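You operate a simulated robot arm through the tools that you are given. There is no shell and no other tool.

Carry out the task below with a simulated two-armed robot. There is one attempt and no reset: what you move stays moved.

TASK
Test both discs and put the softer one in the grey tray.
Fine: Both lie in the tester's nests; swing the arm aside before you lift one, and leave the other discs and the batch dial as they are.

The check looks at the end state, three seconds after you hand in, the way a careful person would. Anything else that was tipped, shoved, dropped, spilled or broken makes it a failure.

THE ROBOT
Two 7-joint arms with two-finger parallel grippers on one trunk that stands fixed in place. Base frame: the origin is at the foot of the trunk, x ahead of it, y to its left, z up; the work surface is at about z = 850. Readings come in mm, rad, newtons and seconds.
The left shoulder is at [70, 134, 1226], the right one opposite. With the tool pointing down near the work surface each hand reaches from about 100 to 640 mm from the base axis, measured 20 degrees to its own side. Payload 1.57 kg a hand.
The tool frame of a hand sits at the grasp point between the pads (the TCP): z along the fingers, y along the line on which they close. The tips reach 30 mm beyond it. Largest opening 80 mm; finger width 17, thickness 12; the body of the gripper, 40 by 82 mm, starts 80 mm behind the TCP.
Orientation is that of the tool frame in the base frame, as a unit quaternion [x, y, z, w]. With the fingers straight down and closing along the base's y, the tool's x points along the base's -x, its y along +y and its z along -z.

THE INTERFACE
- The arms move only by the tool send_rows. It takes "left_commands", "right_commands" or both (then of equal length, played together; a hand with none holds still); each is a list of rows, each an object (a shift or turn left out is 0, a gripper value left out holds the last) with "dp": the shift along the tool's x, y, z in units of 250 mm (1.0 is 250 mm), a list of three; "angular": the turn, a rotation vector about the tool's x, y, z in units of 180 degrees (1.0 is 180 degrees), a list of three; "jaw": the finger opening in mm, from 0 to 80. In form: [{"dp": [dx, dy, dz], "angular": [wx, wy, wz], "jaw": jaw}, ...]. A call has 1 to 20 rows; each row is the pose to reach, as a shift and turn from the pose commanded when the call began, along the tool's axes at that moment. A call with a number of a shift or a turn outside -1 to 1 is refused whole. Rows are played at 5 a second. More than 50 mm and 0.15 rad between two rows, or a gripper value outside its range, and nothing of the call is played. A pose out of reach is approached as far as the arm can. The call stops where the force on the tool passes 40 N (or 10 N more than at its start, if that is more) or the arm is blocked; 0.2 s more then pass. The fingers move at their own pace (about 153 mm/s each) and stop on an object; they squeeze with about 38 N. The grip force told is the motor's: it shows also when the fingers shut on nothing. Time passes only in rows, and 0.2 s behind the last, so rows that repeat a pose let the fingers close. It gives the time, the measured TCP pose, the force on the tool (base axes), the opening and the grip force at its end, in the units of the frame above (readings bear some noise), with the torque about the TCP (base axes, N m) and any sound that the robot's microphone picked up.
- Cameras (640 x 400 px; columns grow to the right, rows downward): "scene" is now at [129.1, 10.9, 1434.7]; the picture's right is [0.13, -0.99, 0.00], its down [-0.74, -0.09, -0.66] and it looks along [0.66, 0.08, -0.75] (base axes); focal length 347 px, centre (320, 200). "left" rides on the left gripper at [72, 7, -122] in its tool frame; the picture's right is [-0.09, 1.00, 0.00], its down [-0.84, -0.08, -0.54] and it looks along [-0.54, -0.05, 0.84] (tool axes); focal length 238 px, centre (320, 200). "right" rides on the right gripper at [72, -7, -122] in its tool frame; the picture's right is [0.09, 1.00, 0.00], its down [-0.84, 0.08, -0.54] and it looks along [-0.54, 0.05, 0.84] (tool axes); focal length 238 px, centre (320, 200). There is no depth. A picture from a camera that has moved, and an enlarged one, comes with that camera's place and axes in the base frame and with its lens.
- get_image(camera): a new picture of that camera. It takes no simulated time.
- move_column(by): slides the trunk up (or, below 0, down) by that many mm; the arms and the scene camera ride with it, the base frame stays. It gives what a move gives, with no picture.
- aim_head(pan, tilt): turns the head with the scene camera to pan (to the left, within 1.501 rad either way) and tilt (down, from -0.506 to 1.204), counted from straight ahead of the robot. It gives what a move gives.
- close_up(camera, box): a new picture of the part [left, top, right, bottom] of that camera's present view, enlarged. It takes no simulated time.
- close_job(): hands the job in; it is judged then, once.

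Nothing tells you positions but the pictures and the camera data. Unless the task says otherwise, let go and move clear before handing in.

The tools are called after "Emit:" as a command line: name --argument value ..., lists and objects as JSON in quotes. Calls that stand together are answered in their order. send_rows: Moves the arms, as the interface text tells. Its arguments: {"type":"object","properties":{"left_commands":{"type":"array","items":{"type":"object","properties":{"dp":{"type":"array","items":{"type":"number"}},"angular":{"type":"array","items":{"type":"number"}},"jaw":{"type":"number"}}}},"right_commands":{"type":"array","items":{"type":"object","properties":{"dp":{"type":"array","items":{"type":"number"}},"angular":{"type":"array","items":{"type":"number"}},"jaw":{"type":"number"}}}}},"required":[]} The other tools are called the same way: move_column (by) slides the trunk up or down; aim_head (pan, tilt) turns the head that bears the scene camera; get_image (camera) takes a picture; close_up (camera, box) takes an enlarged picture of a part of a camera's view; close_job () hands the job in.

At the start:

```text
t: 0.0
left_position: [494.5, 217.6, 1126.5]
left_tcp_rot: [-0.001, 1.0, 0.0, 0.0]
left_ft_force: [0.7, 0.2, 0.1]
left_torque: [0.01, -0.01, 0.04]
left_finger_gap: 80.0
left_grip_force: 0.1
right_position: [419.0, -165.7, 1142.7]
right_tcp_rot: [0.0, 1.0, 0.0, -0.001]
right_ft_force: [-0.3, 0.2, -0.4]
right_torque: [-0.01, -0.03, 0.0]
right_finger_gap: 80.2
right_grip_force: 0.1
trunk travel left (down, up): [-800.0, 140.0]
head pan, tilt: [0.126, 0.848]
```

scene: 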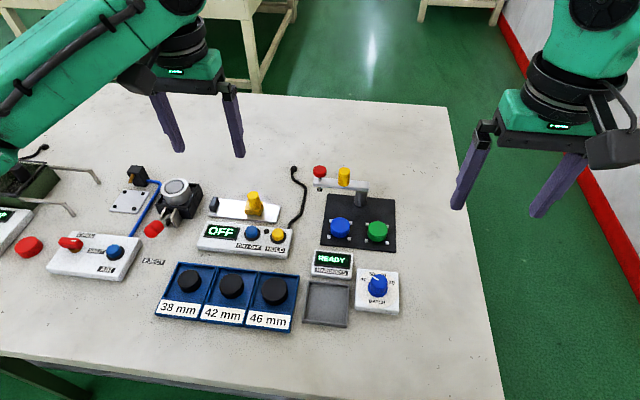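
right: 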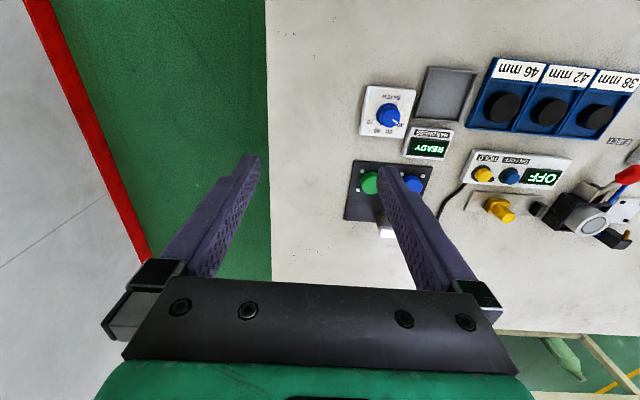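
left: 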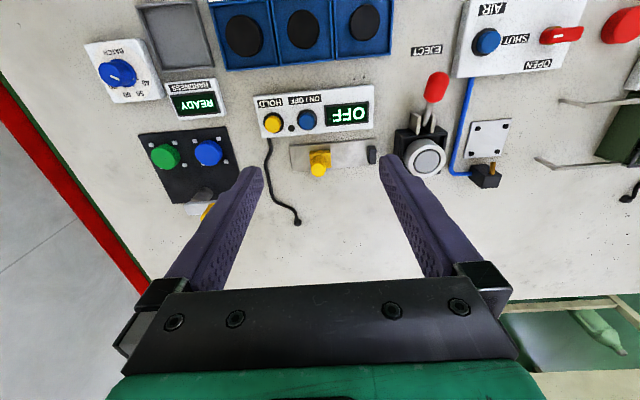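

I see a table with several fixtures; the hardness tester (dark plate with blue and green discs, an arm with red and yellow knobs, a READY display) sits on the right, with the grey tray and batch dial nearer to me. I'll take close-ups first.

Emit:
close_up --camera "scene" --box '[290, 150, 420, 260]'

Emit:
close_up --camera "scene" --box '[290, 240, 420, 340]'

Emit:
close_up --camera "right" --box '[330, 50, 490, 250]'

Emit:
close_up --camera "left" --box '[70, 20, 260, 230]'

```text
3.64 times, centred on (355, 205) of scene
camera zoom: at [129.1, 10.9, 1434.7], right [0.13, -0.99, 0.0], down [-0.74, -0.09, -0.66], along [0.66, 0.08, -0.75], focal length 1261 px, centre (193, 182)
```

zoom: 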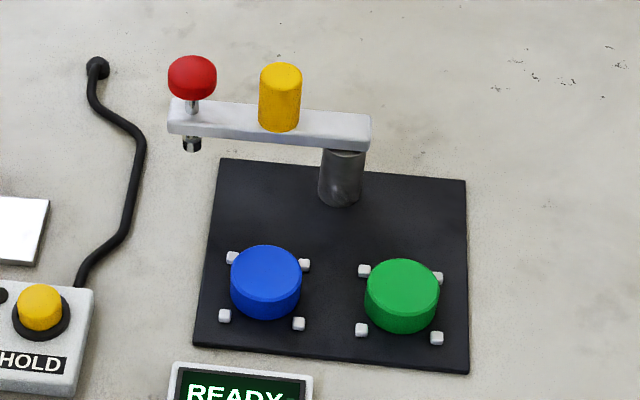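

```text
4.00 times, centred on (355, 290) of scene
camera zoom: at [129.1, 10.9, 1434.7], right [0.13, -0.99, 0.0], down [-0.74, -0.09, -0.66], along [0.66, 0.08, -0.75], focal length 1387 px, centre (180, -160)
```

zoom: 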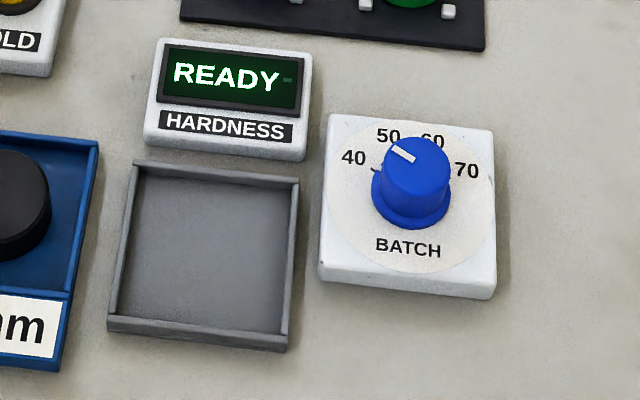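

```text
2.00 times, centred on (410, 150) of right
camera zoom: at [347.1, -172.2, 1264.9], right [-0.09, 1.0, 0.0], down [0.84, 0.08, 0.54], along [0.54, 0.05, -0.84], focal length 477 px, centre (140, 300)
```

zoom: 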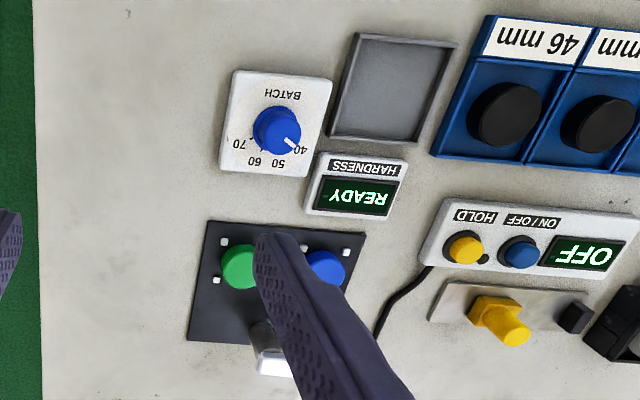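

```text
1.90 times, centred on (165, 125) of left
camera zoom: at [421.4, 225.1, 1249.1], right [0.09, 1.0, 0.0], down [0.84, -0.08, 0.54], along [0.54, -0.05, -0.84], focal length 454 px, centre (615, 343)
```

zoom: 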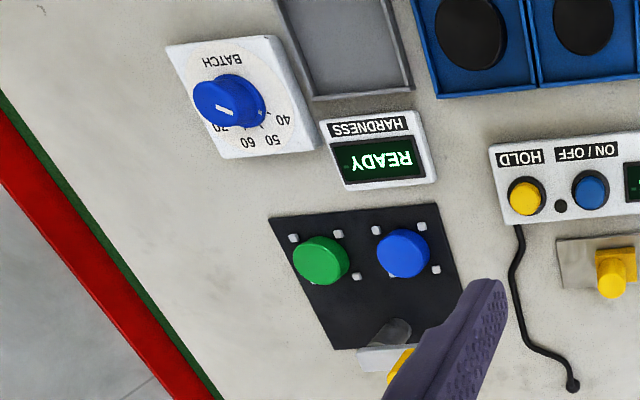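

I see the tester's arm pointing to the robot's left (red plunger near (632, 75), yellow handle near (625, 27), post near (632, -15)). The blue disc is near (559, 25), the green near (557, -50) and the grey tray near (397, 34). I'll move the right hand away and bring the left hand over the tester, high up, to look closer.

Emit:
send_rows --left_commands '[{"dp": [0.0, -0.16, 0.02]}, {"dp": [0.0, -0.32, 0.04]}, {"dp": [0.0, -0.48, 0.06]}, {"dp": [0.0, -0.63, 0.08]}, {"dp": [0.0, -0.63, 0.08]}]' --right_commands '[{"dp": [0.1, -0.13, 0]}, {"dp": [0.2, -0.26, 0]}, {"dp": [0.3, -0.39, 0]}, {"dp": [0.4, -0.52, 0]}, {"dp": [0.4, -0.52, 0]}]'

```text
t: 1.2
left_position: [495.9, 62.4, 1106.7]
left_tcp_rot: [-0.001, 1.0, 0.0, -0.001]
left_ft_force: [-0.8, 0.4, 0.0]
left_torque: [0.01, -0.01, 0.01]
left_finger_gap: 79.8
left_grip_force: 0.1
right_position: [317.9, -294.2, 1138.6]
right_tcp_rot: [0.0, 1.0, 0.0, -0.001]
right_ft_force: [-0.7, 0.8, -0.1]
right_torque: [-0.01, 0.05, 0.01]
right_finger_gap: 80.1
right_grip_force: 0.0
trunk travel left (down, up): [-800.0, 140.0]
head pan, tilt: [0.126, 0.848]
```

Emit:
get_image --camera "left"

Emit:
get_image --camera "scene"

Emit:
get_image --camera "right"

```text
taken
camera left: at [424.2, 69.3, 1228.6], right [0.09, 1.0, 0.0], down [0.84, -0.07, 0.54], along [0.54, -0.05, -0.84], focal length 238 px, centre (320, 200)
```

left: 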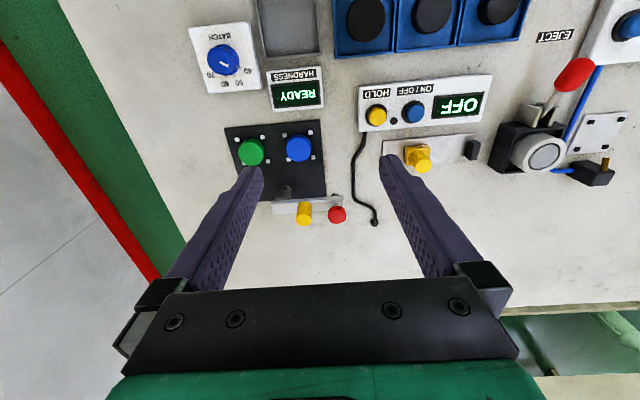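

```text
taken
camera scene: at [129.7, 12.1, 1434.6], right [0.13, -0.99, 0.0], down [-0.74, -0.1, -0.66], along [0.66, 0.08, -0.75], focal length 347 px, centre (320, 200)
```

scene: 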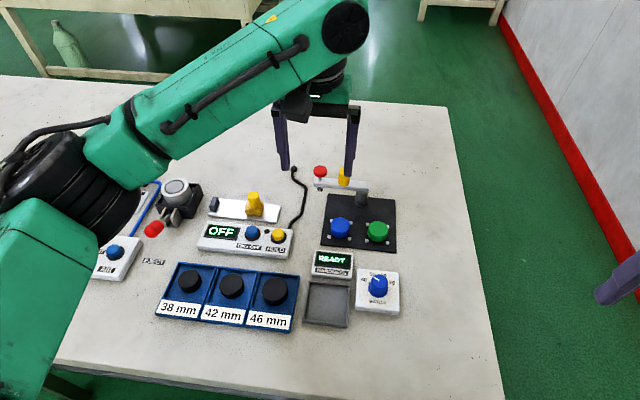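

```text
taken
camera right: at [245.2, -300.8, 1262.2], right [-0.09, 1.0, 0.0], down [0.84, 0.08, 0.54], along [0.54, 0.05, -0.84], focal length 238 px, centre (320, 200)
```

right: 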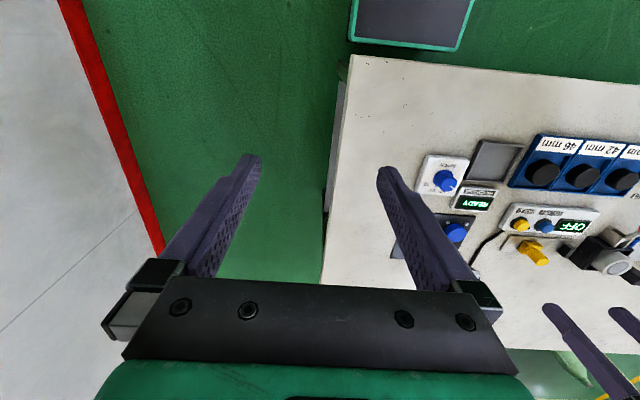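

The left hand's view now shows the whole tester. I'll enlarge it to triangulate the handle, plunger, post and discs.

Emit:
close_up --camera "left" --box '[210, 110, 370, 240]'

Emit:
close_up --camera "scene" --box '[295, 150, 415, 260]'

```text
3.08 times, centred on (290, 175) of left
camera zoom: at [424.2, 69.3, 1228.6], right [0.09, 1.0, 0.0], down [0.84, -0.07, 0.54], along [0.54, -0.05, -0.84], focal length 733 px, centre (412, 277)
```

zoom: 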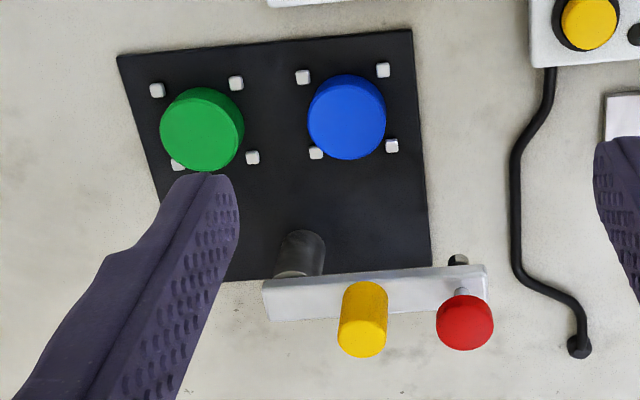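

```text
3.64 times, centred on (355, 205) of scene
camera zoom: at [129.7, 12.1, 1434.6], right [0.13, -0.99, 0.0], down [-0.74, -0.1, -0.66], along [0.66, 0.08, -0.75], focal length 1261 px, centre (193, 182)
```

zoom: 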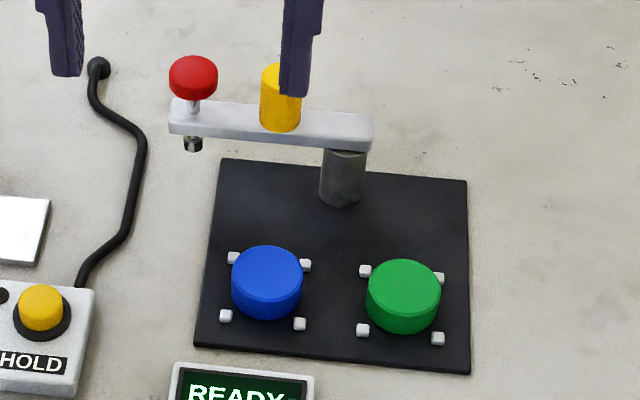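

I place the plate's front edge at x≈517 and its top at z≈857. The nests are at (556, 24.5) blue and (556, -51) green, with disc tops near z≈876. The handle is at about (631, 27), 24 mm wide with its top near z≈960, and the red knob is at (629, 75). I'll bring the left hand above the handle with the fingers turned to close across the tester arm, and check that it can reach.

Emit:
send_rows --left_commands '[{"dp": [-0.0455, -0.011, 0.0322], "angular": [0, 0, 0.0417], "jaw": 56}, {"dp": [-0.091, -0.022, 0.0643], "angular": [0, 0, 0.0833]}, {"dp": [-0.1365, -0.033, 0.0965], "angular": [0, 0, 0.125]}, {"dp": [-0.182, -0.044, 0.1287], "angular": [0, 0, 0.1667]}, {"dp": [-0.2275, -0.055, 0.1608], "angular": [0, 0, 0.2083]}, {"dp": [-0.273, -0.066, 0.193], "angular": [0, 0, 0.25]}, {"dp": [-0.3185, -0.077, 0.2252], "angular": [0, 0, 0.2917]}, {"dp": [-0.364, -0.088, 0.2573], "angular": [0, 0, 0.3333]}, {"dp": [-0.4095, -0.099, 0.2895], "angular": [0, 0, 0.375]}, {"dp": [-0.455, -0.11, 0.3217], "angular": [0, 0, 0.4167]}, {"dp": [-0.5005, -0.121, 0.3538], "angular": [0, 0, 0.4583]}, {"dp": [-0.546, -0.132, 0.386], "angular": [0, 0, 0.5]}, {"dp": [-0.546, -0.132, 0.386], "angular": [0, 0, 0.5]}]'

```text
t: 4.0
left_position: [597.4, 43.1, 1016.0]
left_tcp_rot: [0.707, 0.707, 0.0, 0.0]
left_ft_force: [0.6, -0.9, 0.8]
left_torque: [0.01, 0.01, 0.0]
left_finger_gap: 55.8
left_grip_force: 0.1
left hand out of reach, approached as far as the arm can: row 9, 10, 11, 12, 13
right_position: [316.0, -295.0, 1139.8]
right_tcp_rot: [0.0, 1.0, 0.0, 0.0]
right_ft_force: [0.6, 0.1, -0.5]
right_torque: [0.0, -0.02, 0.0]
right_finger_gap: 80.1
right_grip_force: 0.0
trunk travel left (down, up): [-800.0, 140.0]
head pan, tilt: [0.126, 0.848]
```

The straight-down reach stops at about x=597, short of the handle. I'll tilt the fingers forward about 12° to gain reach, staying above everything.

Emit:
send_rows --left_commands '[{"dp": [0, 0, 0], "angular": [-0.0334, 0, 0], "jaw": 38}, {"dp": [0, 0, 0], "angular": [-0.0667, 0, 0]}, {"dp": [0, 0, 0], "angular": [-0.0667, 0, 0]}, {"dp": [0, 0, 0], "angular": [-0.0667, 0, 0]}]'

```text
t: 5.0
left_position: [595.7, 43.5, 1017.0]
left_tcp_rot: [0.702, 0.704, 0.074, 0.074]
left_ft_force: [-0.1, 0.3, 0.5]
left_torque: [0.02, 0.0, -0.04]
left_finger_gap: 38.2
left_grip_force: 0.0
right_position: [316.3, -293.5, 1139.8]
right_tcp_rot: [0.0, 1.0, 0.0, 0.0]
right_ft_force: [0.0, 0.7, -0.4]
right_torque: [-0.02, 0.01, -0.01]
right_finger_gap: 79.9
right_grip_force: 0.0
trunk travel left (down, up): [-800.0, 140.0]
head pan, tilt: [0.126, 0.848]
```

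The tilt works and the command start is clipped to the reached pose. I'll look again from here to refine the handle's position.

Emit:
get_image --camera "left"

Emit:
close_up --camera "scene" --box '[295, 130, 415, 240]'

```text
taken
camera left: at [576.4, 115.2, 1136.7], right [0.97, -0.09, 0.21], down [-0.19, -0.84, 0.51], along [0.13, -0.54, -0.83], focal length 238 px, centre (320, 200)
```

left: 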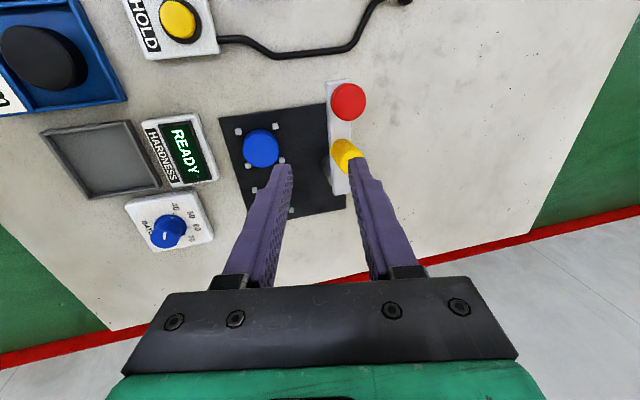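

```text
3.64 times, centred on (355, 185) of scene
camera zoom: at [129.3, 11.4, 1434.7], right [0.13, -0.99, 0.0], down [-0.74, -0.09, -0.66], along [0.66, 0.08, -0.75], focal length 1261 px, centre (193, 254)
```

zoom: 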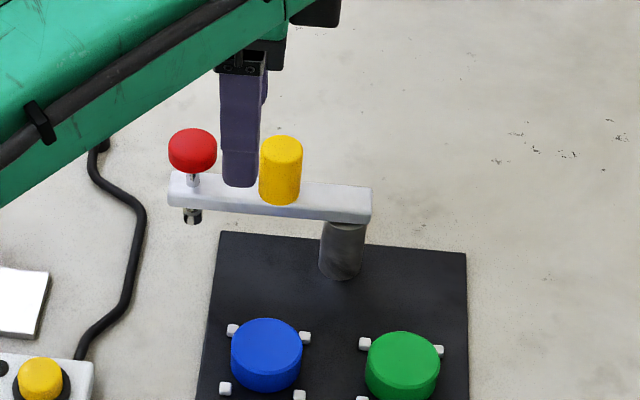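

Emit:
close_up --camera "left" --box '[270, 70, 400, 220]'

```text
2.67 times, centred on (335, 145) of left
camera zoom: at [576.4, 115.2, 1136.7], right [0.97, -0.09, 0.21], down [-0.19, -0.84, 0.51], along [0.13, -0.54, -0.83], focal length 636 px, centre (280, 347)
```

zoom: 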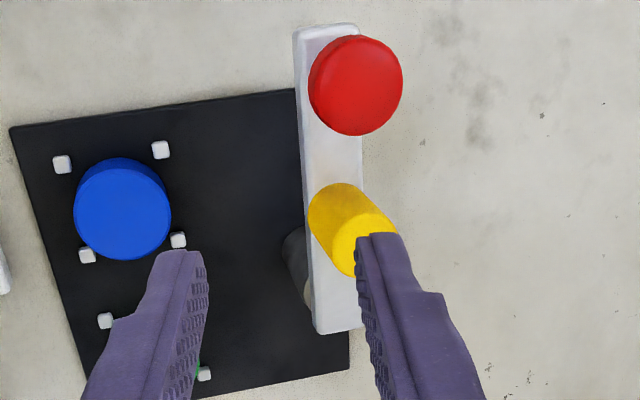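

The handle axis is near (635.5, 29.5) and the pivot near (636, -14.5), with the tester arm lying along +y. I'll move above the handle with a 40 mm opening.

Emit:
send_rows --left_commands '[{"dp": [-0.028, 0.0675, 0.0286], "jaw": 40}, {"dp": [-0.056, 0.135, 0.0573]}, {"dp": [-0.056, 0.135, 0.0573]}, {"dp": [-0.056, 0.135, 0.0573]}]'

```text
t: 6.0
left_position: [632.6, 26.5, 1009.4]
left_tcp_rot: [0.703, 0.704, 0.073, 0.074]
left_ft_force: [0.3, -0.6, 0.5]
left_torque: [-0.03, 0.02, 0.01]
left_finger_gap: 39.8
left_grip_force: 0.1
right_position: [316.9, -292.3, 1139.8]
right_tcp_rot: [0.0, 1.0, 0.0, 0.0]
right_ft_force: [-0.4, -0.3, -0.2]
right_torque: [-0.01, 0.01, 0.03]
right_finger_gap: 80.2
right_grip_force: 0.0
trunk travel left (down, up): [-800.0, 140.0]
head pan, tilt: [0.126, 0.848]
```

Emit:
close_up --camera "left" --box '[240, 70, 400, 220]'

Emit:
close_up --camera "scene" --box '[295, 110, 415, 220]'

```text
2.67 times, centred on (320, 145) of left
camera zoom: at [614.1, 99.4, 1130.3], right [0.97, -0.09, 0.21], down [-0.19, -0.84, 0.51], along [0.13, -0.54, -0.83], focal length 636 px, centre (320, 347)
```

zoom: 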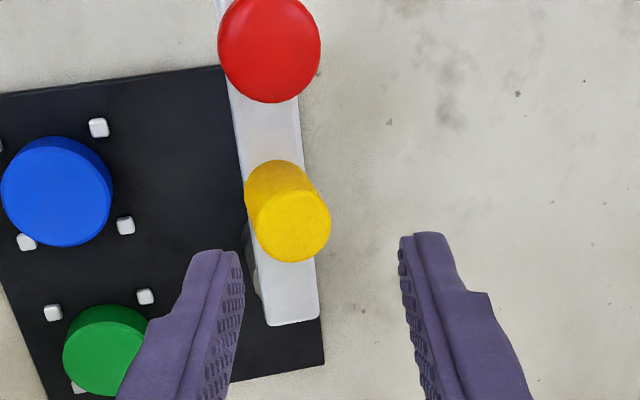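

```text
3.64 times, centred on (355, 165) of scene
camera zoom: at [129.4, 11.4, 1434.7], right [0.13, -0.99, 0.0], down [-0.74, -0.1, -0.66], along [0.66, 0.08, -0.75], focal length 1261 px, centre (193, 327)
```

zoom: 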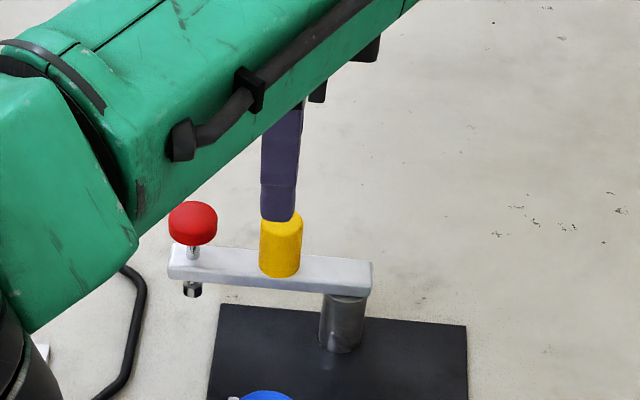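

The handle sits between the open fingers in this view. I'll descend so that the fingers cage it, with the tips just above the arm bar.

Emit:
send_rows --left_commands '[{"dp": [0.014, -0.01, 0.05]}, {"dp": [0.014, -0.02, 0.1]}, {"dp": [0.014, -0.031, 0.15]}, {"dp": [0.014, -0.0412, 0.201]}, {"dp": [0.014, -0.0412, 0.201]}]'

```text
t: 7.2
left_position: [629.2, 30.8, 958.4]
left_tcp_rot: [0.702, 0.704, 0.074, 0.074]
left_ft_force: [0.5, -0.3, 0.2]
left_torque: [0.03, 0.0, -0.01]
left_finger_gap: 40.0
left_grip_force: 0.1
right_position: [315.8, -293.8, 1139.2]
right_tcp_rot: [0.001, 1.0, 0.0, 0.0]
right_ft_force: [0.1, 0.6, -0.1]
right_torque: [-0.01, -0.06, -0.02]
right_finger_gap: 80.1
right_grip_force: 0.1
trunk travel left (down, up): [-800.0, 140.0]
head pan, tilt: [0.126, 0.848]
```

Emit:
get_image --camera "left"

Emit:
close_up --camera "scene" --box '[295, 130, 415, 240]'

```text
taken
camera left: at [610.9, 102.9, 1080.1], right [0.97, -0.09, 0.21], down [-0.19, -0.84, 0.51], along [0.13, -0.54, -0.83], focal length 238 px, centre (320, 200)
```

left: 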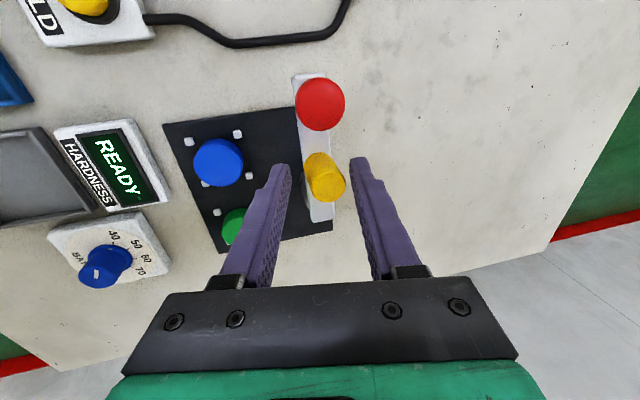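

```text
3.64 times, centred on (355, 185) of scene
camera zoom: at [129.0, 10.6, 1434.7], right [0.13, -0.99, 0.0], down [-0.74, -0.09, -0.66], along [0.66, 0.08, -0.75], focal length 1261 px, centre (193, 254)
```

zoom: 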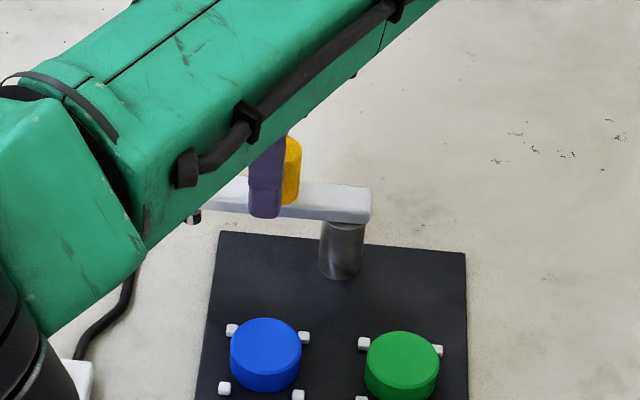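

Emit:
close_up --camera "left" --box '[260, 70, 390, 240]'

```text
2.35 times, centred on (325, 155) of left
camera zoom: at [610.9, 102.9, 1080.1], right [0.97, -0.09, 0.21], down [-0.19, -0.84, 0.51], along [0.13, -0.54, -0.83], focal length 561 px, centre (308, 306)
```

zoom: 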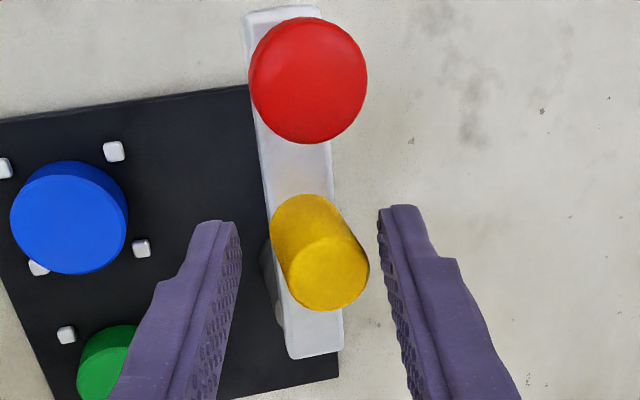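

The handle is caged between the fingers with no contact force. I'll narrow the cage and swing the tester arm towards the blue disc, half-way first.

Emit:
send_rows --left_commands '[{"dp": [0, 0, 0], "jaw": 33}, {"dp": [0.0001, -0.0071, -0.0015], "angular": [0, 0, -0.0278]}, {"dp": [-0.0019, -0.0223, -0.0048], "angular": [0, 0, -0.0556]}, {"dp": [-0.0053, -0.0374, -0.0079], "angular": [0, 0, -0.0833]}, {"dp": [-0.01, -0.052, -0.0111], "angular": [0, 0, -0.1111]}, {"dp": [-0.0161, -0.0662, -0.0141], "angular": [0, 0, -0.1389]}, {"dp": [-0.0233, -0.0798, -0.017], "angular": [0, 0, -0.1667]}, {"dp": [-0.0233, -0.0798, -0.017], "angular": [0, 0, -0.1667]}]'

Emit:
get_image --camera "left"

Emit:
get_image --camera "scene"

```text
t: 9.0
left_position: [609.7, 26.9, 957.0]
left_tcp_rot: [0.496, 0.862, 0.052, 0.091]
left_ft_force: [-0.9, 0.2, -0.2]
left_torque: [0.04, 0.0, 0.03]
left_finger_gap: 33.1
left_grip_force: 0.0
right_position: [315.7, -293.6, 1140.3]
right_tcp_rot: [0.0, 1.0, 0.0, -0.001]
right_ft_force: [-0.2, 0.1, -0.4]
right_torque: [0.0, -0.01, -0.04]
right_finger_gap: 79.9
right_grip_force: 0.1
trunk travel left (down, up): [-800.0, 140.0]
head pan, tilt: [0.126, 0.848]
```

```text
taken
camera left: at [554.7, 91.3, 1070.5], right [0.89, 0.42, 0.19], down [0.23, -0.76, 0.6], along [0.4, -0.49, -0.77], focal length 238 px, centre (320, 200)
```

left: 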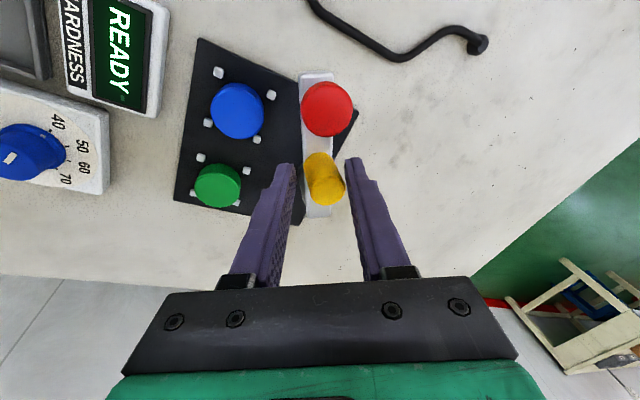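

```text
taken
camera scene: at [129.1, 10.8, 1434.7], right [0.13, -0.99, 0.0], down [-0.74, -0.09, -0.66], along [0.66, 0.08, -0.75], focal length 347 px, centre (320, 200)
```

scene: 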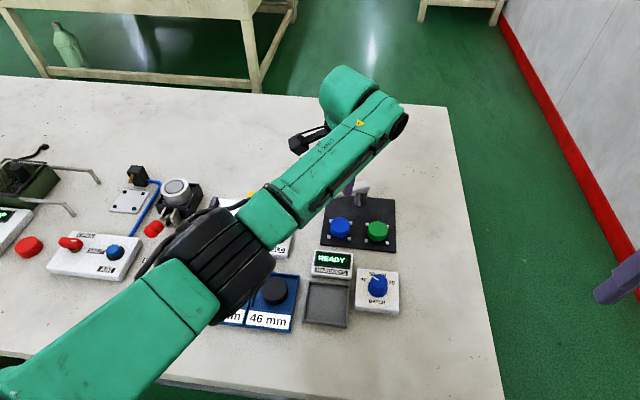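

The arm follows the hand without resistance. I'll continue the swing to about 60°.

Emit:
send_rows --left_commands '[{"dp": [-0.0008, -0.0154, -0.0028], "angular": [0, 0, -0.0278]}, {"dp": [-0.003, -0.0308, -0.0054], "angular": [0, 0, -0.0556]}, {"dp": [-0.0065, -0.0459, -0.0078], "angular": [0, 0, -0.0833]}, {"dp": [-0.0114, -0.0606, -0.01], "angular": [0, 0, -0.1111]}, {"dp": [-0.0175, -0.075, -0.012], "angular": [0, 0, -0.1389]}, {"dp": [-0.0248, -0.0888, -0.0137], "angular": [0, 0, -0.1667]}, {"dp": [-0.0248, -0.0888, -0.0137], "angular": [0, 0, -0.1667]}]'

Emit:
get_image --camera "left"

Emit:
get_image --camera "scene"

Emit:
get_image --camera "right"

```text
t: 10.6
left_position: [593.6, 8.6, 957.0]
left_tcp_rot: [0.257, 0.961, 0.027, 0.101]
left_ft_force: [-0.5, 1.0, 0.4]
left_torque: [-0.04, 0.03, 0.03]
left_finger_gap: 33.4
left_grip_force: 0.9
right_position: [316.6, -293.1, 1138.9]
right_tcp_rot: [0.0, 1.0, 0.0, 0.001]
right_ft_force: [-0.4, -0.5, -0.8]
right_torque: [-0.03, 0.02, -0.03]
right_finger_gap: 80.0
right_grip_force: 0.0
trunk travel left (down, up): [-800.0, 140.0]
head pan, tilt: [0.126, 0.848]
```

```text
taken
camera left: at [510.6, 50.5, 1065.1], right [0.56, 0.82, 0.12], down [0.56, -0.48, 0.67], along [0.61, -0.31, -0.73], focal length 238 px, centre (320, 200)
```

left: 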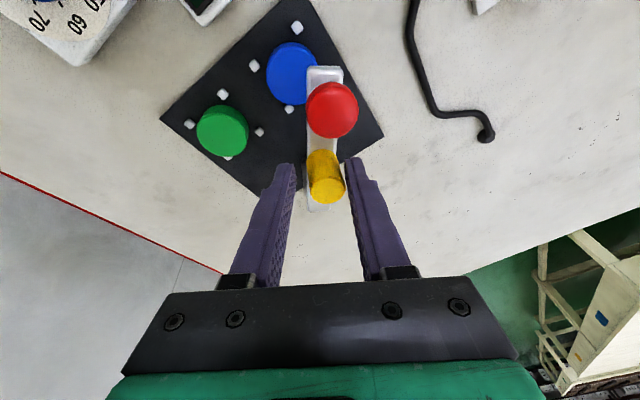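

```text
taken
camera scene: at [129.1, 10.9, 1434.7], right [0.13, -0.99, 0.0], down [-0.74, -0.09, -0.66], along [0.66, 0.08, -0.75], focal length 347 px, centre (320, 200)
```

scene: 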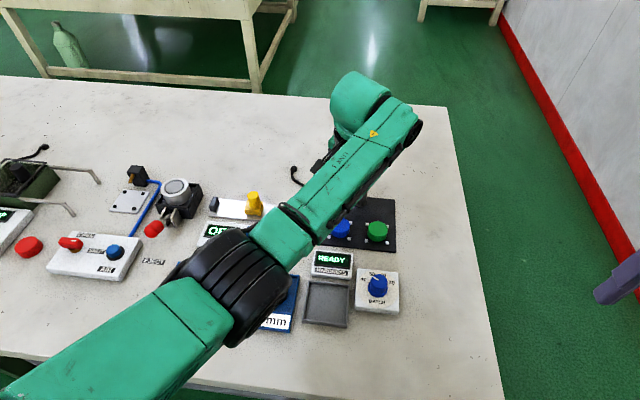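

```text
taken
camera right: at [244.9, -301.6, 1262.0], right [-0.09, 1.0, 0.0], down [0.84, 0.08, 0.54], along [0.54, 0.05, -0.84], focal length 238 px, centre (320, 200)
```

right: 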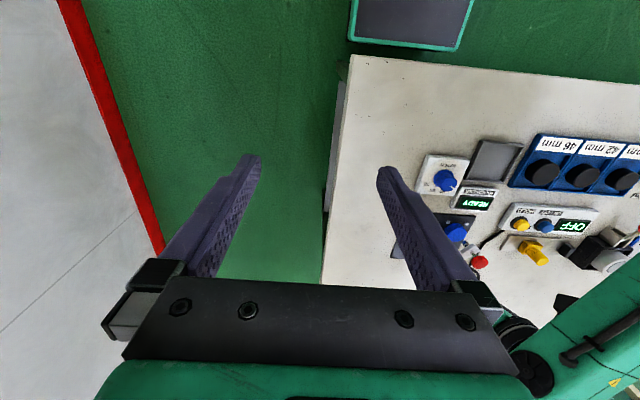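

The plunger is now at roughly (561, 40), about 10° short of the blue disc. I'll nudge it on by 10°.

Emit:
send_rows --left_commands '[{"dp": [-0.0008, -0.0156, -0.0015], "angular": [0, 0, -0.0278]}, {"dp": [-0.003, -0.0311, -0.0028], "angular": [0, 0, -0.0556]}, {"dp": [-0.003, -0.0311, -0.0028], "angular": [0, 0, -0.0556]}]'

Emit:
close_up --camera "left" --box '[160, 0, 420, 220]'

Emit:
close_up --camera "scene" --box '[290, 180, 420, 300]'

```text
t: 11.4
left_position: [591.2, 1.2, 957.2]
left_tcp_rot: [0.171, 0.98, 0.017, 0.104]
left_ft_force: [-0.2, -0.9, 0.3]
left_torque: [0.0, 0.02, 0.03]
left_finger_gap: 33.0
left_grip_force: 0.2
right_position: [317.1, -292.8, 1139.8]
right_tcp_rot: [0.0, 1.0, 0.0, 0.001]
right_ft_force: [1.0, 0.1, -0.2]
right_torque: [-0.03, 0.01, 0.0]
right_finger_gap: 80.2
right_grip_force: 0.1
trunk travel left (down, up): [-800.0, 140.0]
head pan, tilt: [0.126, 0.848]
```

```text
1.82 times, centred on (290, 110) of left
camera zoom: at [501.8, 31.7, 1063.1], right [0.42, 0.91, 0.09], down [0.63, -0.36, 0.69], along [0.65, -0.23, -0.72], focal length 433 px, centre (374, 364)
```

zoom: 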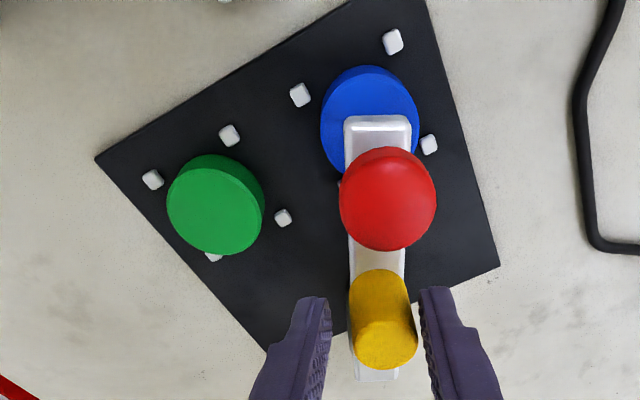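

```text
3.33 times, centred on (355, 240) of scene
camera zoom: at [129.1, 11.1, 1434.7], right [0.13, -0.99, 0.0], down [-0.74, -0.09, -0.66], along [0.66, 0.08, -0.75], focal length 1156 px, centre (203, 67)
```

zoom: 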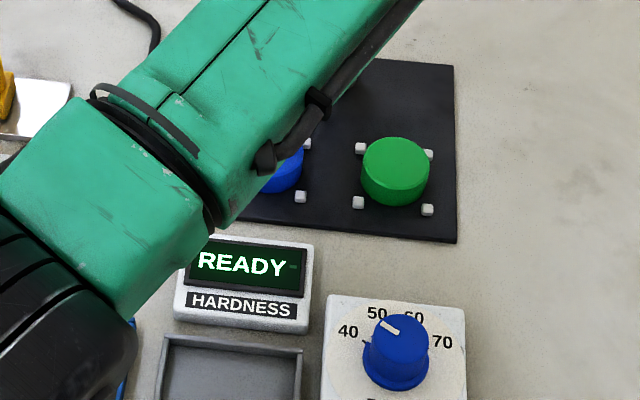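

The plunger now sits right over the blue disc's centre. I'll open a little, lift straight up off the handle, and keep the arm where it is.

Emit:
send_rows --left_commands '[{"dp": [0, 0, 0], "jaw": 42}, {"dp": [0, 0, 0], "jaw": 42}, {"dp": [-0.0156, 0.0057, -0.0782]}, {"dp": [-0.0313, 0.0114, -0.1565]}, {"dp": [-0.0469, 0.0171, -0.2347]}, {"dp": [-0.0469, 0.0171, -0.2347]}]'

Emit:
close_up --camera "left" --box '[160, 0, 420, 220]'

```text
t: 12.8
left_position: [591.6, 2.9, 1017.8]
left_tcp_rot: [0.171, 0.98, 0.018, 0.104]
left_ft_force: [0.0, -0.1, 0.2]
left_torque: [-0.02, -0.01, -0.01]
left_finger_gap: 42.0
left_grip_force: 0.1
right_position: [316.7, -293.7, 1139.9]
right_tcp_rot: [0.0, 1.0, 0.001, -0.001]
right_ft_force: [0.4, -0.1, -0.9]
right_torque: [-0.02, -0.04, -0.02]
right_finger_gap: 80.0
right_grip_force: 0.1
trunk travel left (down, up): [-800.0, 140.0]
head pan, tilt: [0.126, 0.848]
```

```text
1.82 times, centred on (290, 110) of left
camera zoom: at [502.2, 33.9, 1123.4], right [0.42, 0.91, 0.09], down [0.63, -0.36, 0.69], along [0.65, -0.23, -0.72], focal length 433 px, centre (374, 364)
```

zoom: 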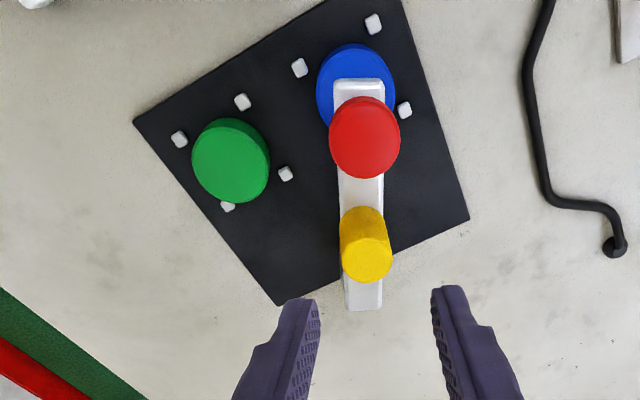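

The arm stayed over the blue disc. Now I'll straighten the tool, close the fingers and position above the red knob.

Emit:
send_rows --left_commands '[{"dp": [0.0563, 0.0107, 0.0004], "angular": [0.0076, 0.0209, 0], "jaw": 0}, {"dp": [0.1126, 0.0215, 0.0009], "angular": [0.0152, 0.0417, 0]}, {"dp": [0.1688, 0.0322, 0.0013], "angular": [0.0228, 0.0626, 0]}, {"dp": [0.1688, 0.0322, 0.0013], "angular": [0.0228, 0.0626, 0]}]'

Emit:
get_image --camera "left"

Emit:
get_image --camera "scene"

```text
t: 13.8
left_position: [554.1, 25.1, 1009.9]
left_tcp_rot: [0.173, 0.985, -0.002, 0.0]
left_ft_force: [0.0, -0.1, 0.8]
left_torque: [-0.01, -0.03, 0.0]
left_finger_gap: 0.0
left_grip_force: 21.0
right_position: [316.2, -293.3, 1139.3]
right_tcp_rot: [0.001, 1.0, 0.0, 0.0]
right_ft_force: [-0.1, 0.1, 0.0]
right_torque: [0.03, 0.0, 0.0]
right_finger_gap: 79.8
right_grip_force: 0.0
trunk travel left (down, up): [-800.0, 140.0]
head pan, tilt: [0.126, 0.848]
```

```text
taken
camera left: at [488.4, 55.4, 1132.5], right [0.43, 0.91, 0.0], down [0.76, -0.36, 0.54], along [0.49, -0.23, -0.84], focal length 238 px, centre (320, 200)
```

left: 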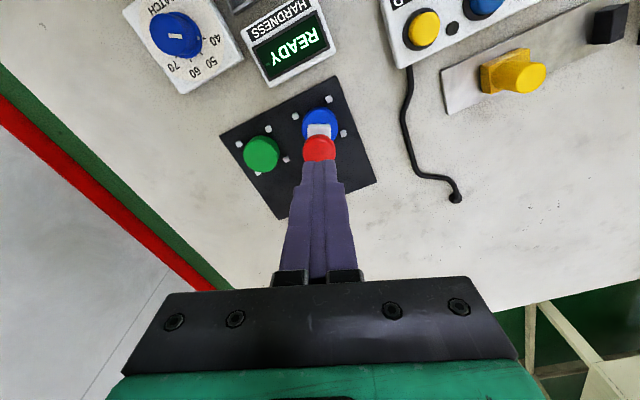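

```text
taken
camera scene: at [129.0, 10.7, 1434.7], right [0.13, -0.99, 0.0], down [-0.74, -0.09, -0.66], along [0.66, 0.08, -0.75], focal length 347 px, centre (320, 200)
```

scene: 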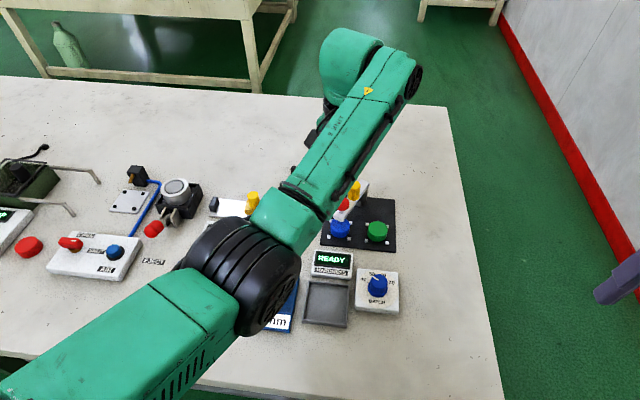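

Emit:
close_up --camera "scene" --box '[310, 160, 410, 260]'

Emit:
close_up --camera "left" --box '[250, 80, 390, 210]'

```text
4.00 times, centred on (360, 210) of scene
camera zoom: at [129.0, 10.7, 1434.7], right [0.13, -0.99, 0.0], down [-0.74, -0.09, -0.66], along [0.66, 0.08, -0.75], focal length 1387 px, centre (160, 160)
```

zoom: 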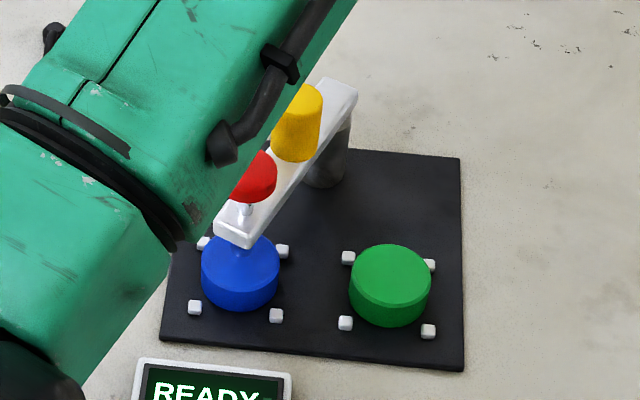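

```text
3.08 times, centred on (320, 145) of left
camera zoom: at [488.4, 55.4, 1132.5], right [0.43, 0.91, 0.0], down [0.76, -0.36, 0.54], along [0.49, -0.23, -0.84], focal length 733 px, centre (320, 369)
```

zoom: 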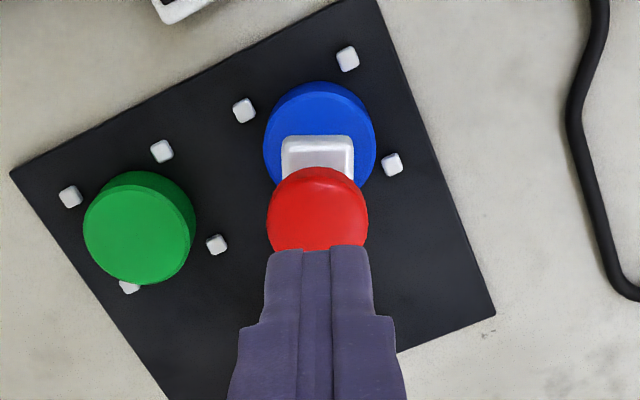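

The closed fingers are centred above the red knob (top near z≈948). I'll descend gently to make first contact and read the force.

Emit:
send_rows --left_commands '[{"dp": [0, 0, 0.06]}, {"dp": [0, 0, 0.1]}, {"dp": [0, 0, 0.116]}, {"dp": [0, 0, 0.128]}, {"dp": [0, 0, 0.14]}, {"dp": [0, 0, 0.152]}, {"dp": [0, 0, 0.152]}]'

Emit:
close_up --camera "scene" --box '[310, 160, 410, 280]'

Emit:
close_up --camera "left" --box '[220, 0, 420, 210]'

```text
t: 15.4
left_position: [553.4, 24.2, 971.6]
left_tcp_rot: [0.173, 0.985, 0.0, 0.0]
left_ft_force: [0.5, 0.0, 2.8]
left_torque: [-0.02, 0.01, -0.01]
left_finger_gap: 0.0
left_grip_force: 21.3
right_position: [315.8, -294.2, 1139.4]
right_tcp_rot: [0.0, 1.0, 0.0, 0.0]
right_ft_force: [-0.7, -0.2, -0.4]
right_torque: [-0.02, 0.02, 0.01]
right_finger_gap: 79.6
right_grip_force: 0.0
trunk travel left (down, up): [-800.0, 140.0]
head pan, tilt: [0.126, 0.848]
```

```text
3.33 times, centred on (360, 220) of scene
camera zoom: at [128.7, 10.7, 1434.8], right [0.13, -0.99, 0.0], down [-0.74, -0.09, -0.66], along [0.66, 0.08, -0.75], focal length 1156 px, centre (187, 133)
```

zoom: 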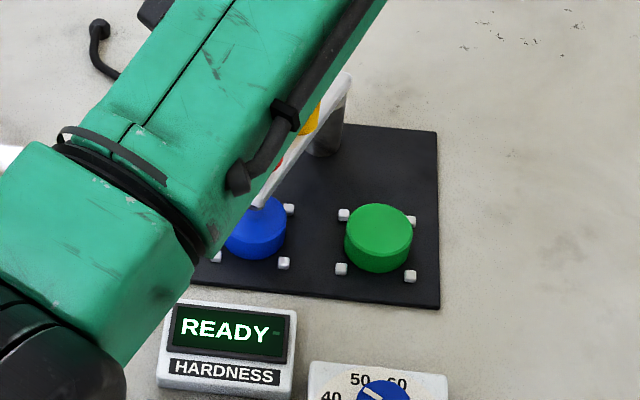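

```text
1.90 times, centred on (320, 105) of left
camera zoom: at [488.4, 55.0, 1094.2], right [0.43, 0.91, 0.0], down [0.76, -0.36, 0.54], along [0.49, -0.23, -0.84], focal length 454 px, centre (320, 381)
```

zoom: 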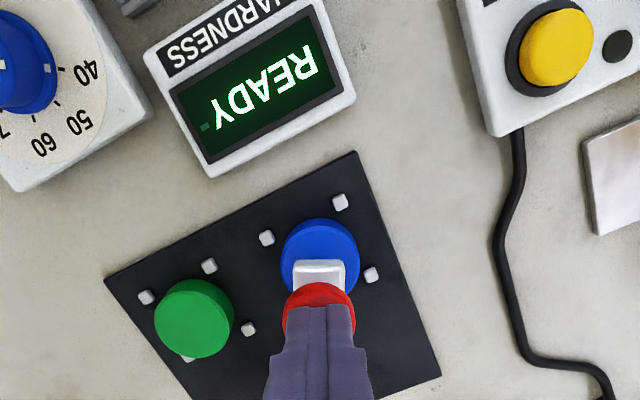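

I have contact with a light spring force (about 3 N). I'll press further in small steps.

Emit:
send_rows --left_commands '[{"dp": [0, 0, 0.008]}, {"dp": [0, 0, 0.016]}, {"dp": [0, 0, 0.024]}, {"dp": [0, 0, 0.032]}, {"dp": [0, 0, 0.032]}]'

Emit:
close_up --camera "scene" --box '[310, 160, 410, 280]'

```text
t: 16.6
left_position: [553.9, 24.7, 967.1]
left_tcp_rot: [0.173, 0.985, 0.0, 0.003]
left_ft_force: [2.1, 3.4, 18.4]
left_torque: [0.12, -0.01, 0.17]
left_finger_gap: 0.0
left_grip_force: 21.0
right_position: [313.5, -293.5, 1142.0]
right_tcp_rot: [0.0, 1.0, 0.0, 0.0]
right_ft_force: [-0.7, 0.2, -0.4]
right_torque: [0.04, 0.01, 0.02]
right_finger_gap: 79.9
right_grip_force: 0.1
trunk travel left (down, up): [-800.0, 140.0]
head pan, tilt: [0.126, 0.848]
```

```text
3.33 times, centred on (360, 220) of scene
camera zoom: at [125.6, 11.7, 1435.2], right [0.13, -0.99, 0.0], down [-0.74, -0.1, -0.66], along [0.66, 0.08, -0.75], focal length 1156 px, centre (187, 133)
```

zoom: 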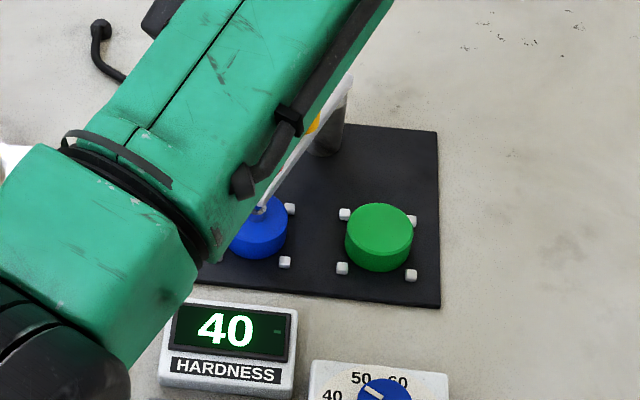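

The display shows 40 for the blue disc at about 18 N. I'll hold briefly to confirm that the reading is stable.

Emit:
send_rows --left_commands '[{"dp": [0, 0, 0]}, {"dp": [0, 0, 0]}, {"dp": [0, 0, 0]}, {"dp": [0, 0, 0]}]'

Emit:
close_up --camera "scene" --box '[310, 240, 370, 285]'

Emit:
close_up --camera "left" --box '[220, 0, 420, 210]'

```text
t: 17.6
left_position: [552.9, 22.4, 967.3]
left_tcp_rot: [0.173, 0.985, -0.001, 0.003]
left_ft_force: [5.7, 1.9, 27.0]
left_torque: [0.09, -0.13, 0.19]
left_finger_gap: 0.0
left_grip_force: 21.4
right_position: [313.4, -293.8, 1140.8]
right_tcp_rot: [0.0, 1.0, 0.001, 0.002]
right_ft_force: [-0.2, 0.2, 0.6]
right_torque: [0.01, 0.05, -0.02]
right_finger_gap: 79.9
right_grip_force: 0.1
trunk travel left (down, up): [-800.0, 140.0]
head pan, tilt: [0.126, 0.848]
```

```text
8.89 times, centred on (340, 262) of scene
camera zoom: at [125.3, 11.3, 1435.2], right [0.13, -0.99, 0.0], down [-0.74, -0.09, -0.66], along [0.66, 0.08, -0.75], focal length 3082 px, centre (142, -356)
```

zoom: 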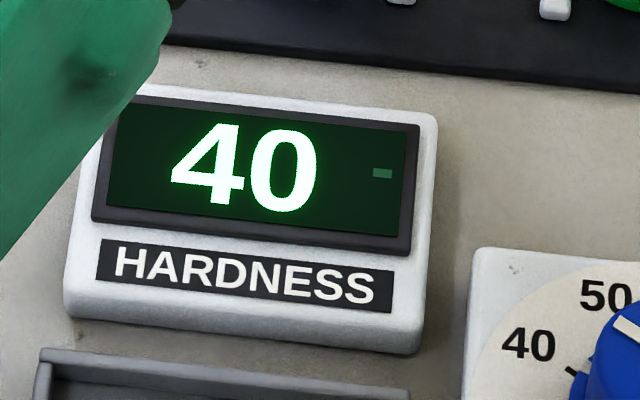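

```text
1.90 times, centred on (320, 105) of left
camera zoom: at [487.2, 54.2, 1088.9], right [0.43, 0.91, 0.0], down [0.76, -0.36, 0.55], along [0.5, -0.23, -0.84], focal length 454 px, centre (320, 381)
```

zoom: 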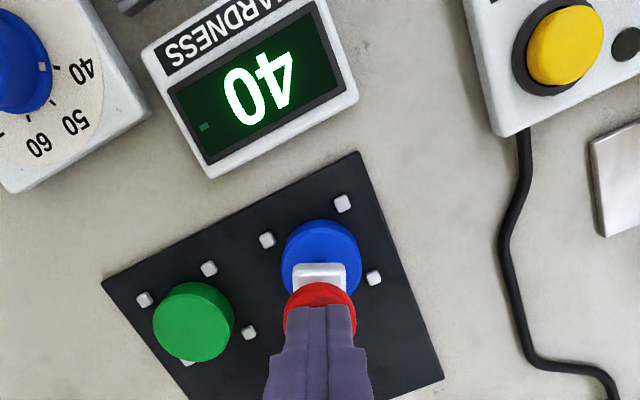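

The blue disc reads a steady 40. I'll lift straight off the knob and check the display and arm.

Emit:
send_rows --left_commands '[{"dp": [0, 0, -0.032]}, {"dp": [0, 0, -0.08]}, {"dp": [0, 0, -0.16]}, {"dp": [0, 0, -0.22]}, {"dp": [0, 0, -0.22]}]'

Emit:
get_image --camera "left"

Emit:
close_up --camera "scene" --box '[310, 160, 410, 280]'

```text
t: 18.8
left_position: [553.8, 22.4, 1021.7]
left_tcp_rot: [0.173, 0.985, 0.0, -0.001]
left_ft_force: [0.1, 0.0, 0.4]
left_torque: [0.01, 0.0, 0.01]
left_finger_gap: 0.0
left_grip_force: 20.9
right_position: [314.8, -293.6, 1139.8]
right_tcp_rot: [0.001, 1.0, 0.0, 0.0]
right_ft_force: [0.9, 0.7, 0.3]
right_torque: [0.0, -0.01, 0.0]
right_finger_gap: 80.1
right_grip_force: 0.1
trunk travel left (down, up): [-800.0, 140.0]
head pan, tilt: [0.126, 0.848]
```

```text
taken
camera left: at [487.5, 52.1, 1143.3], right [0.43, 0.9, 0.0], down [0.76, -0.36, 0.54], along [0.49, -0.23, -0.84], focal length 238 px, centre (320, 200)
```

left: 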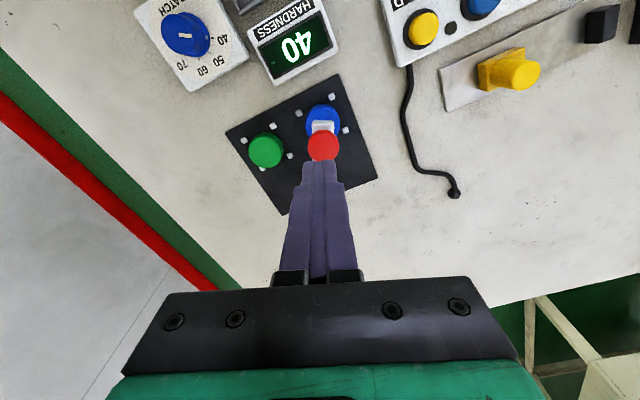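

```text
3.33 times, centred on (360, 220) of scene
camera zoom: at [128.8, 10.8, 1434.7], right [0.13, -0.99, 0.0], down [-0.74, -0.09, -0.66], along [0.66, 0.08, -0.75], focal length 1156 px, centre (187, 133)
```

zoom: 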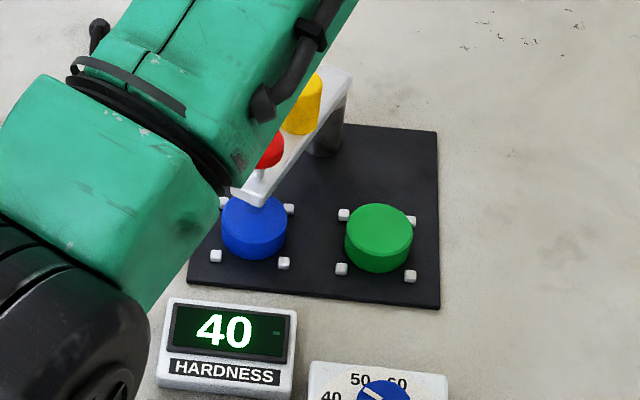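

The reading is held at 40 and the plunger sprang back. I'll return above the handle with the tilted, open fingers.

Emit:
send_rows --left_commands '[{"dp": [-0.0576, -0.0075, 0.002], "angular": [-0.0076, -0.0209, 0], "jaw": 42}, {"dp": [-0.1152, -0.0149, 0.004], "angular": [-0.0152, -0.0417, 0]}, {"dp": [-0.1728, -0.0224, 0.006], "angular": [-0.0228, -0.0626, 0]}, {"dp": [-0.1728, -0.0224, 0.006], "angular": [-0.0228, -0.0626, 0]}]'

Emit:
close_up --camera "left" --box '[160, 0, 420, 220]'

```text
t: 19.8
left_position: [593.1, 2.6, 1019.9]
left_tcp_rot: [0.172, 0.979, 0.017, 0.103]
left_ft_force: [-0.2, 0.8, 0.2]
left_torque: [-0.01, 0.02, 0.03]
left_finger_gap: 42.1
left_grip_force: 0.0
right_position: [315.8, -294.3, 1139.7]
right_tcp_rot: [0.0, 1.0, 0.0, 0.001]
right_ft_force: [-0.3, -0.3, 0.0]
right_torque: [0.02, 0.02, -0.03]
right_finger_gap: 80.0
right_grip_force: 0.1
trunk travel left (down, up): [-800.0, 140.0]
head pan, tilt: [0.126, 0.848]
```

```text
1.82 times, centred on (290, 110) of left
camera zoom: at [504.5, 34.6, 1124.8], right [0.42, 0.91, 0.09], down [0.63, -0.36, 0.69], along [0.66, -0.23, -0.72], focal length 433 px, centre (374, 364)
```

zoom: 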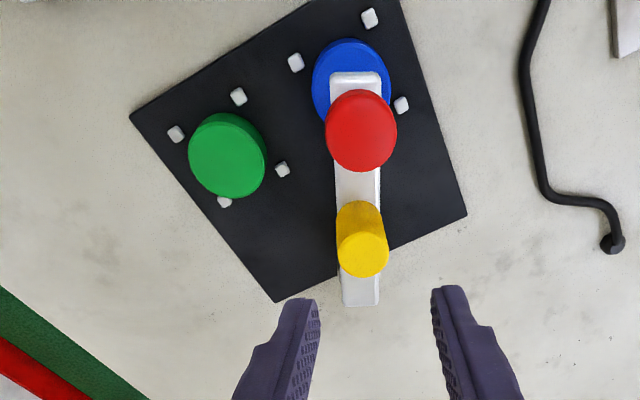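

Emit:
send_rows --left_commands '[{"dp": [0.0119, -0.0044, 0.0597]}, {"dp": [0.0239, -0.0087, 0.1194]}, {"dp": [0.0358, -0.0131, 0.179]}, {"dp": [0.0477, -0.0174, 0.2387]}, {"dp": [0.0477, -0.0174, 0.2387], "jaw": 33}, {"dp": [0.0477, -0.0174, 0.2387]}]'

Emit:
close_up --camera "left" --box '[160, 0, 420, 220]'

```text
t: 21.2
left_position: [594.1, 3.1, 956.2]
left_tcp_rot: [0.172, 0.98, 0.017, 0.103]
left_ft_force: [0.3, 0.2, -0.4]
left_torque: [0.05, 0.04, 0.01]
left_finger_gap: 33.1
left_grip_force: 0.0
right_position: [316.1, -294.6, 1139.8]
right_tcp_rot: [-0.001, 1.0, 0.0, 0.0]
right_ft_force: [0.3, 0.1, 0.1]
right_torque: [0.02, -0.02, 0.0]
right_finger_gap: 80.3
right_grip_force: 0.1
trunk travel left (down, up): [-800.0, 140.0]
head pan, tilt: [0.126, 0.848]
```

```text
1.82 times, centred on (290, 110) of left
camera zoom: at [505.3, 34.1, 1062.0], right [0.42, 0.91, 0.09], down [0.63, -0.36, 0.69], along [0.65, -0.23, -0.72], focal length 433 px, centre (374, 364)
```

zoom: 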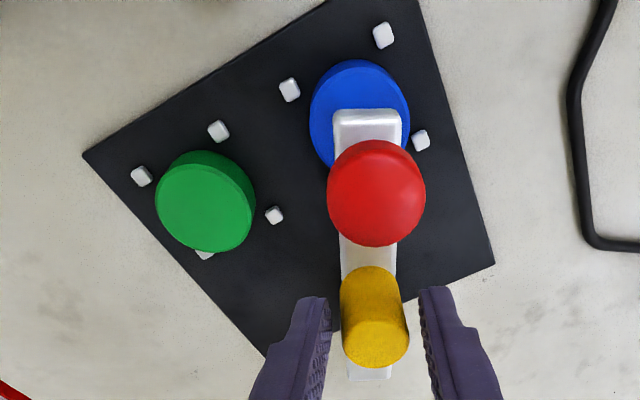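

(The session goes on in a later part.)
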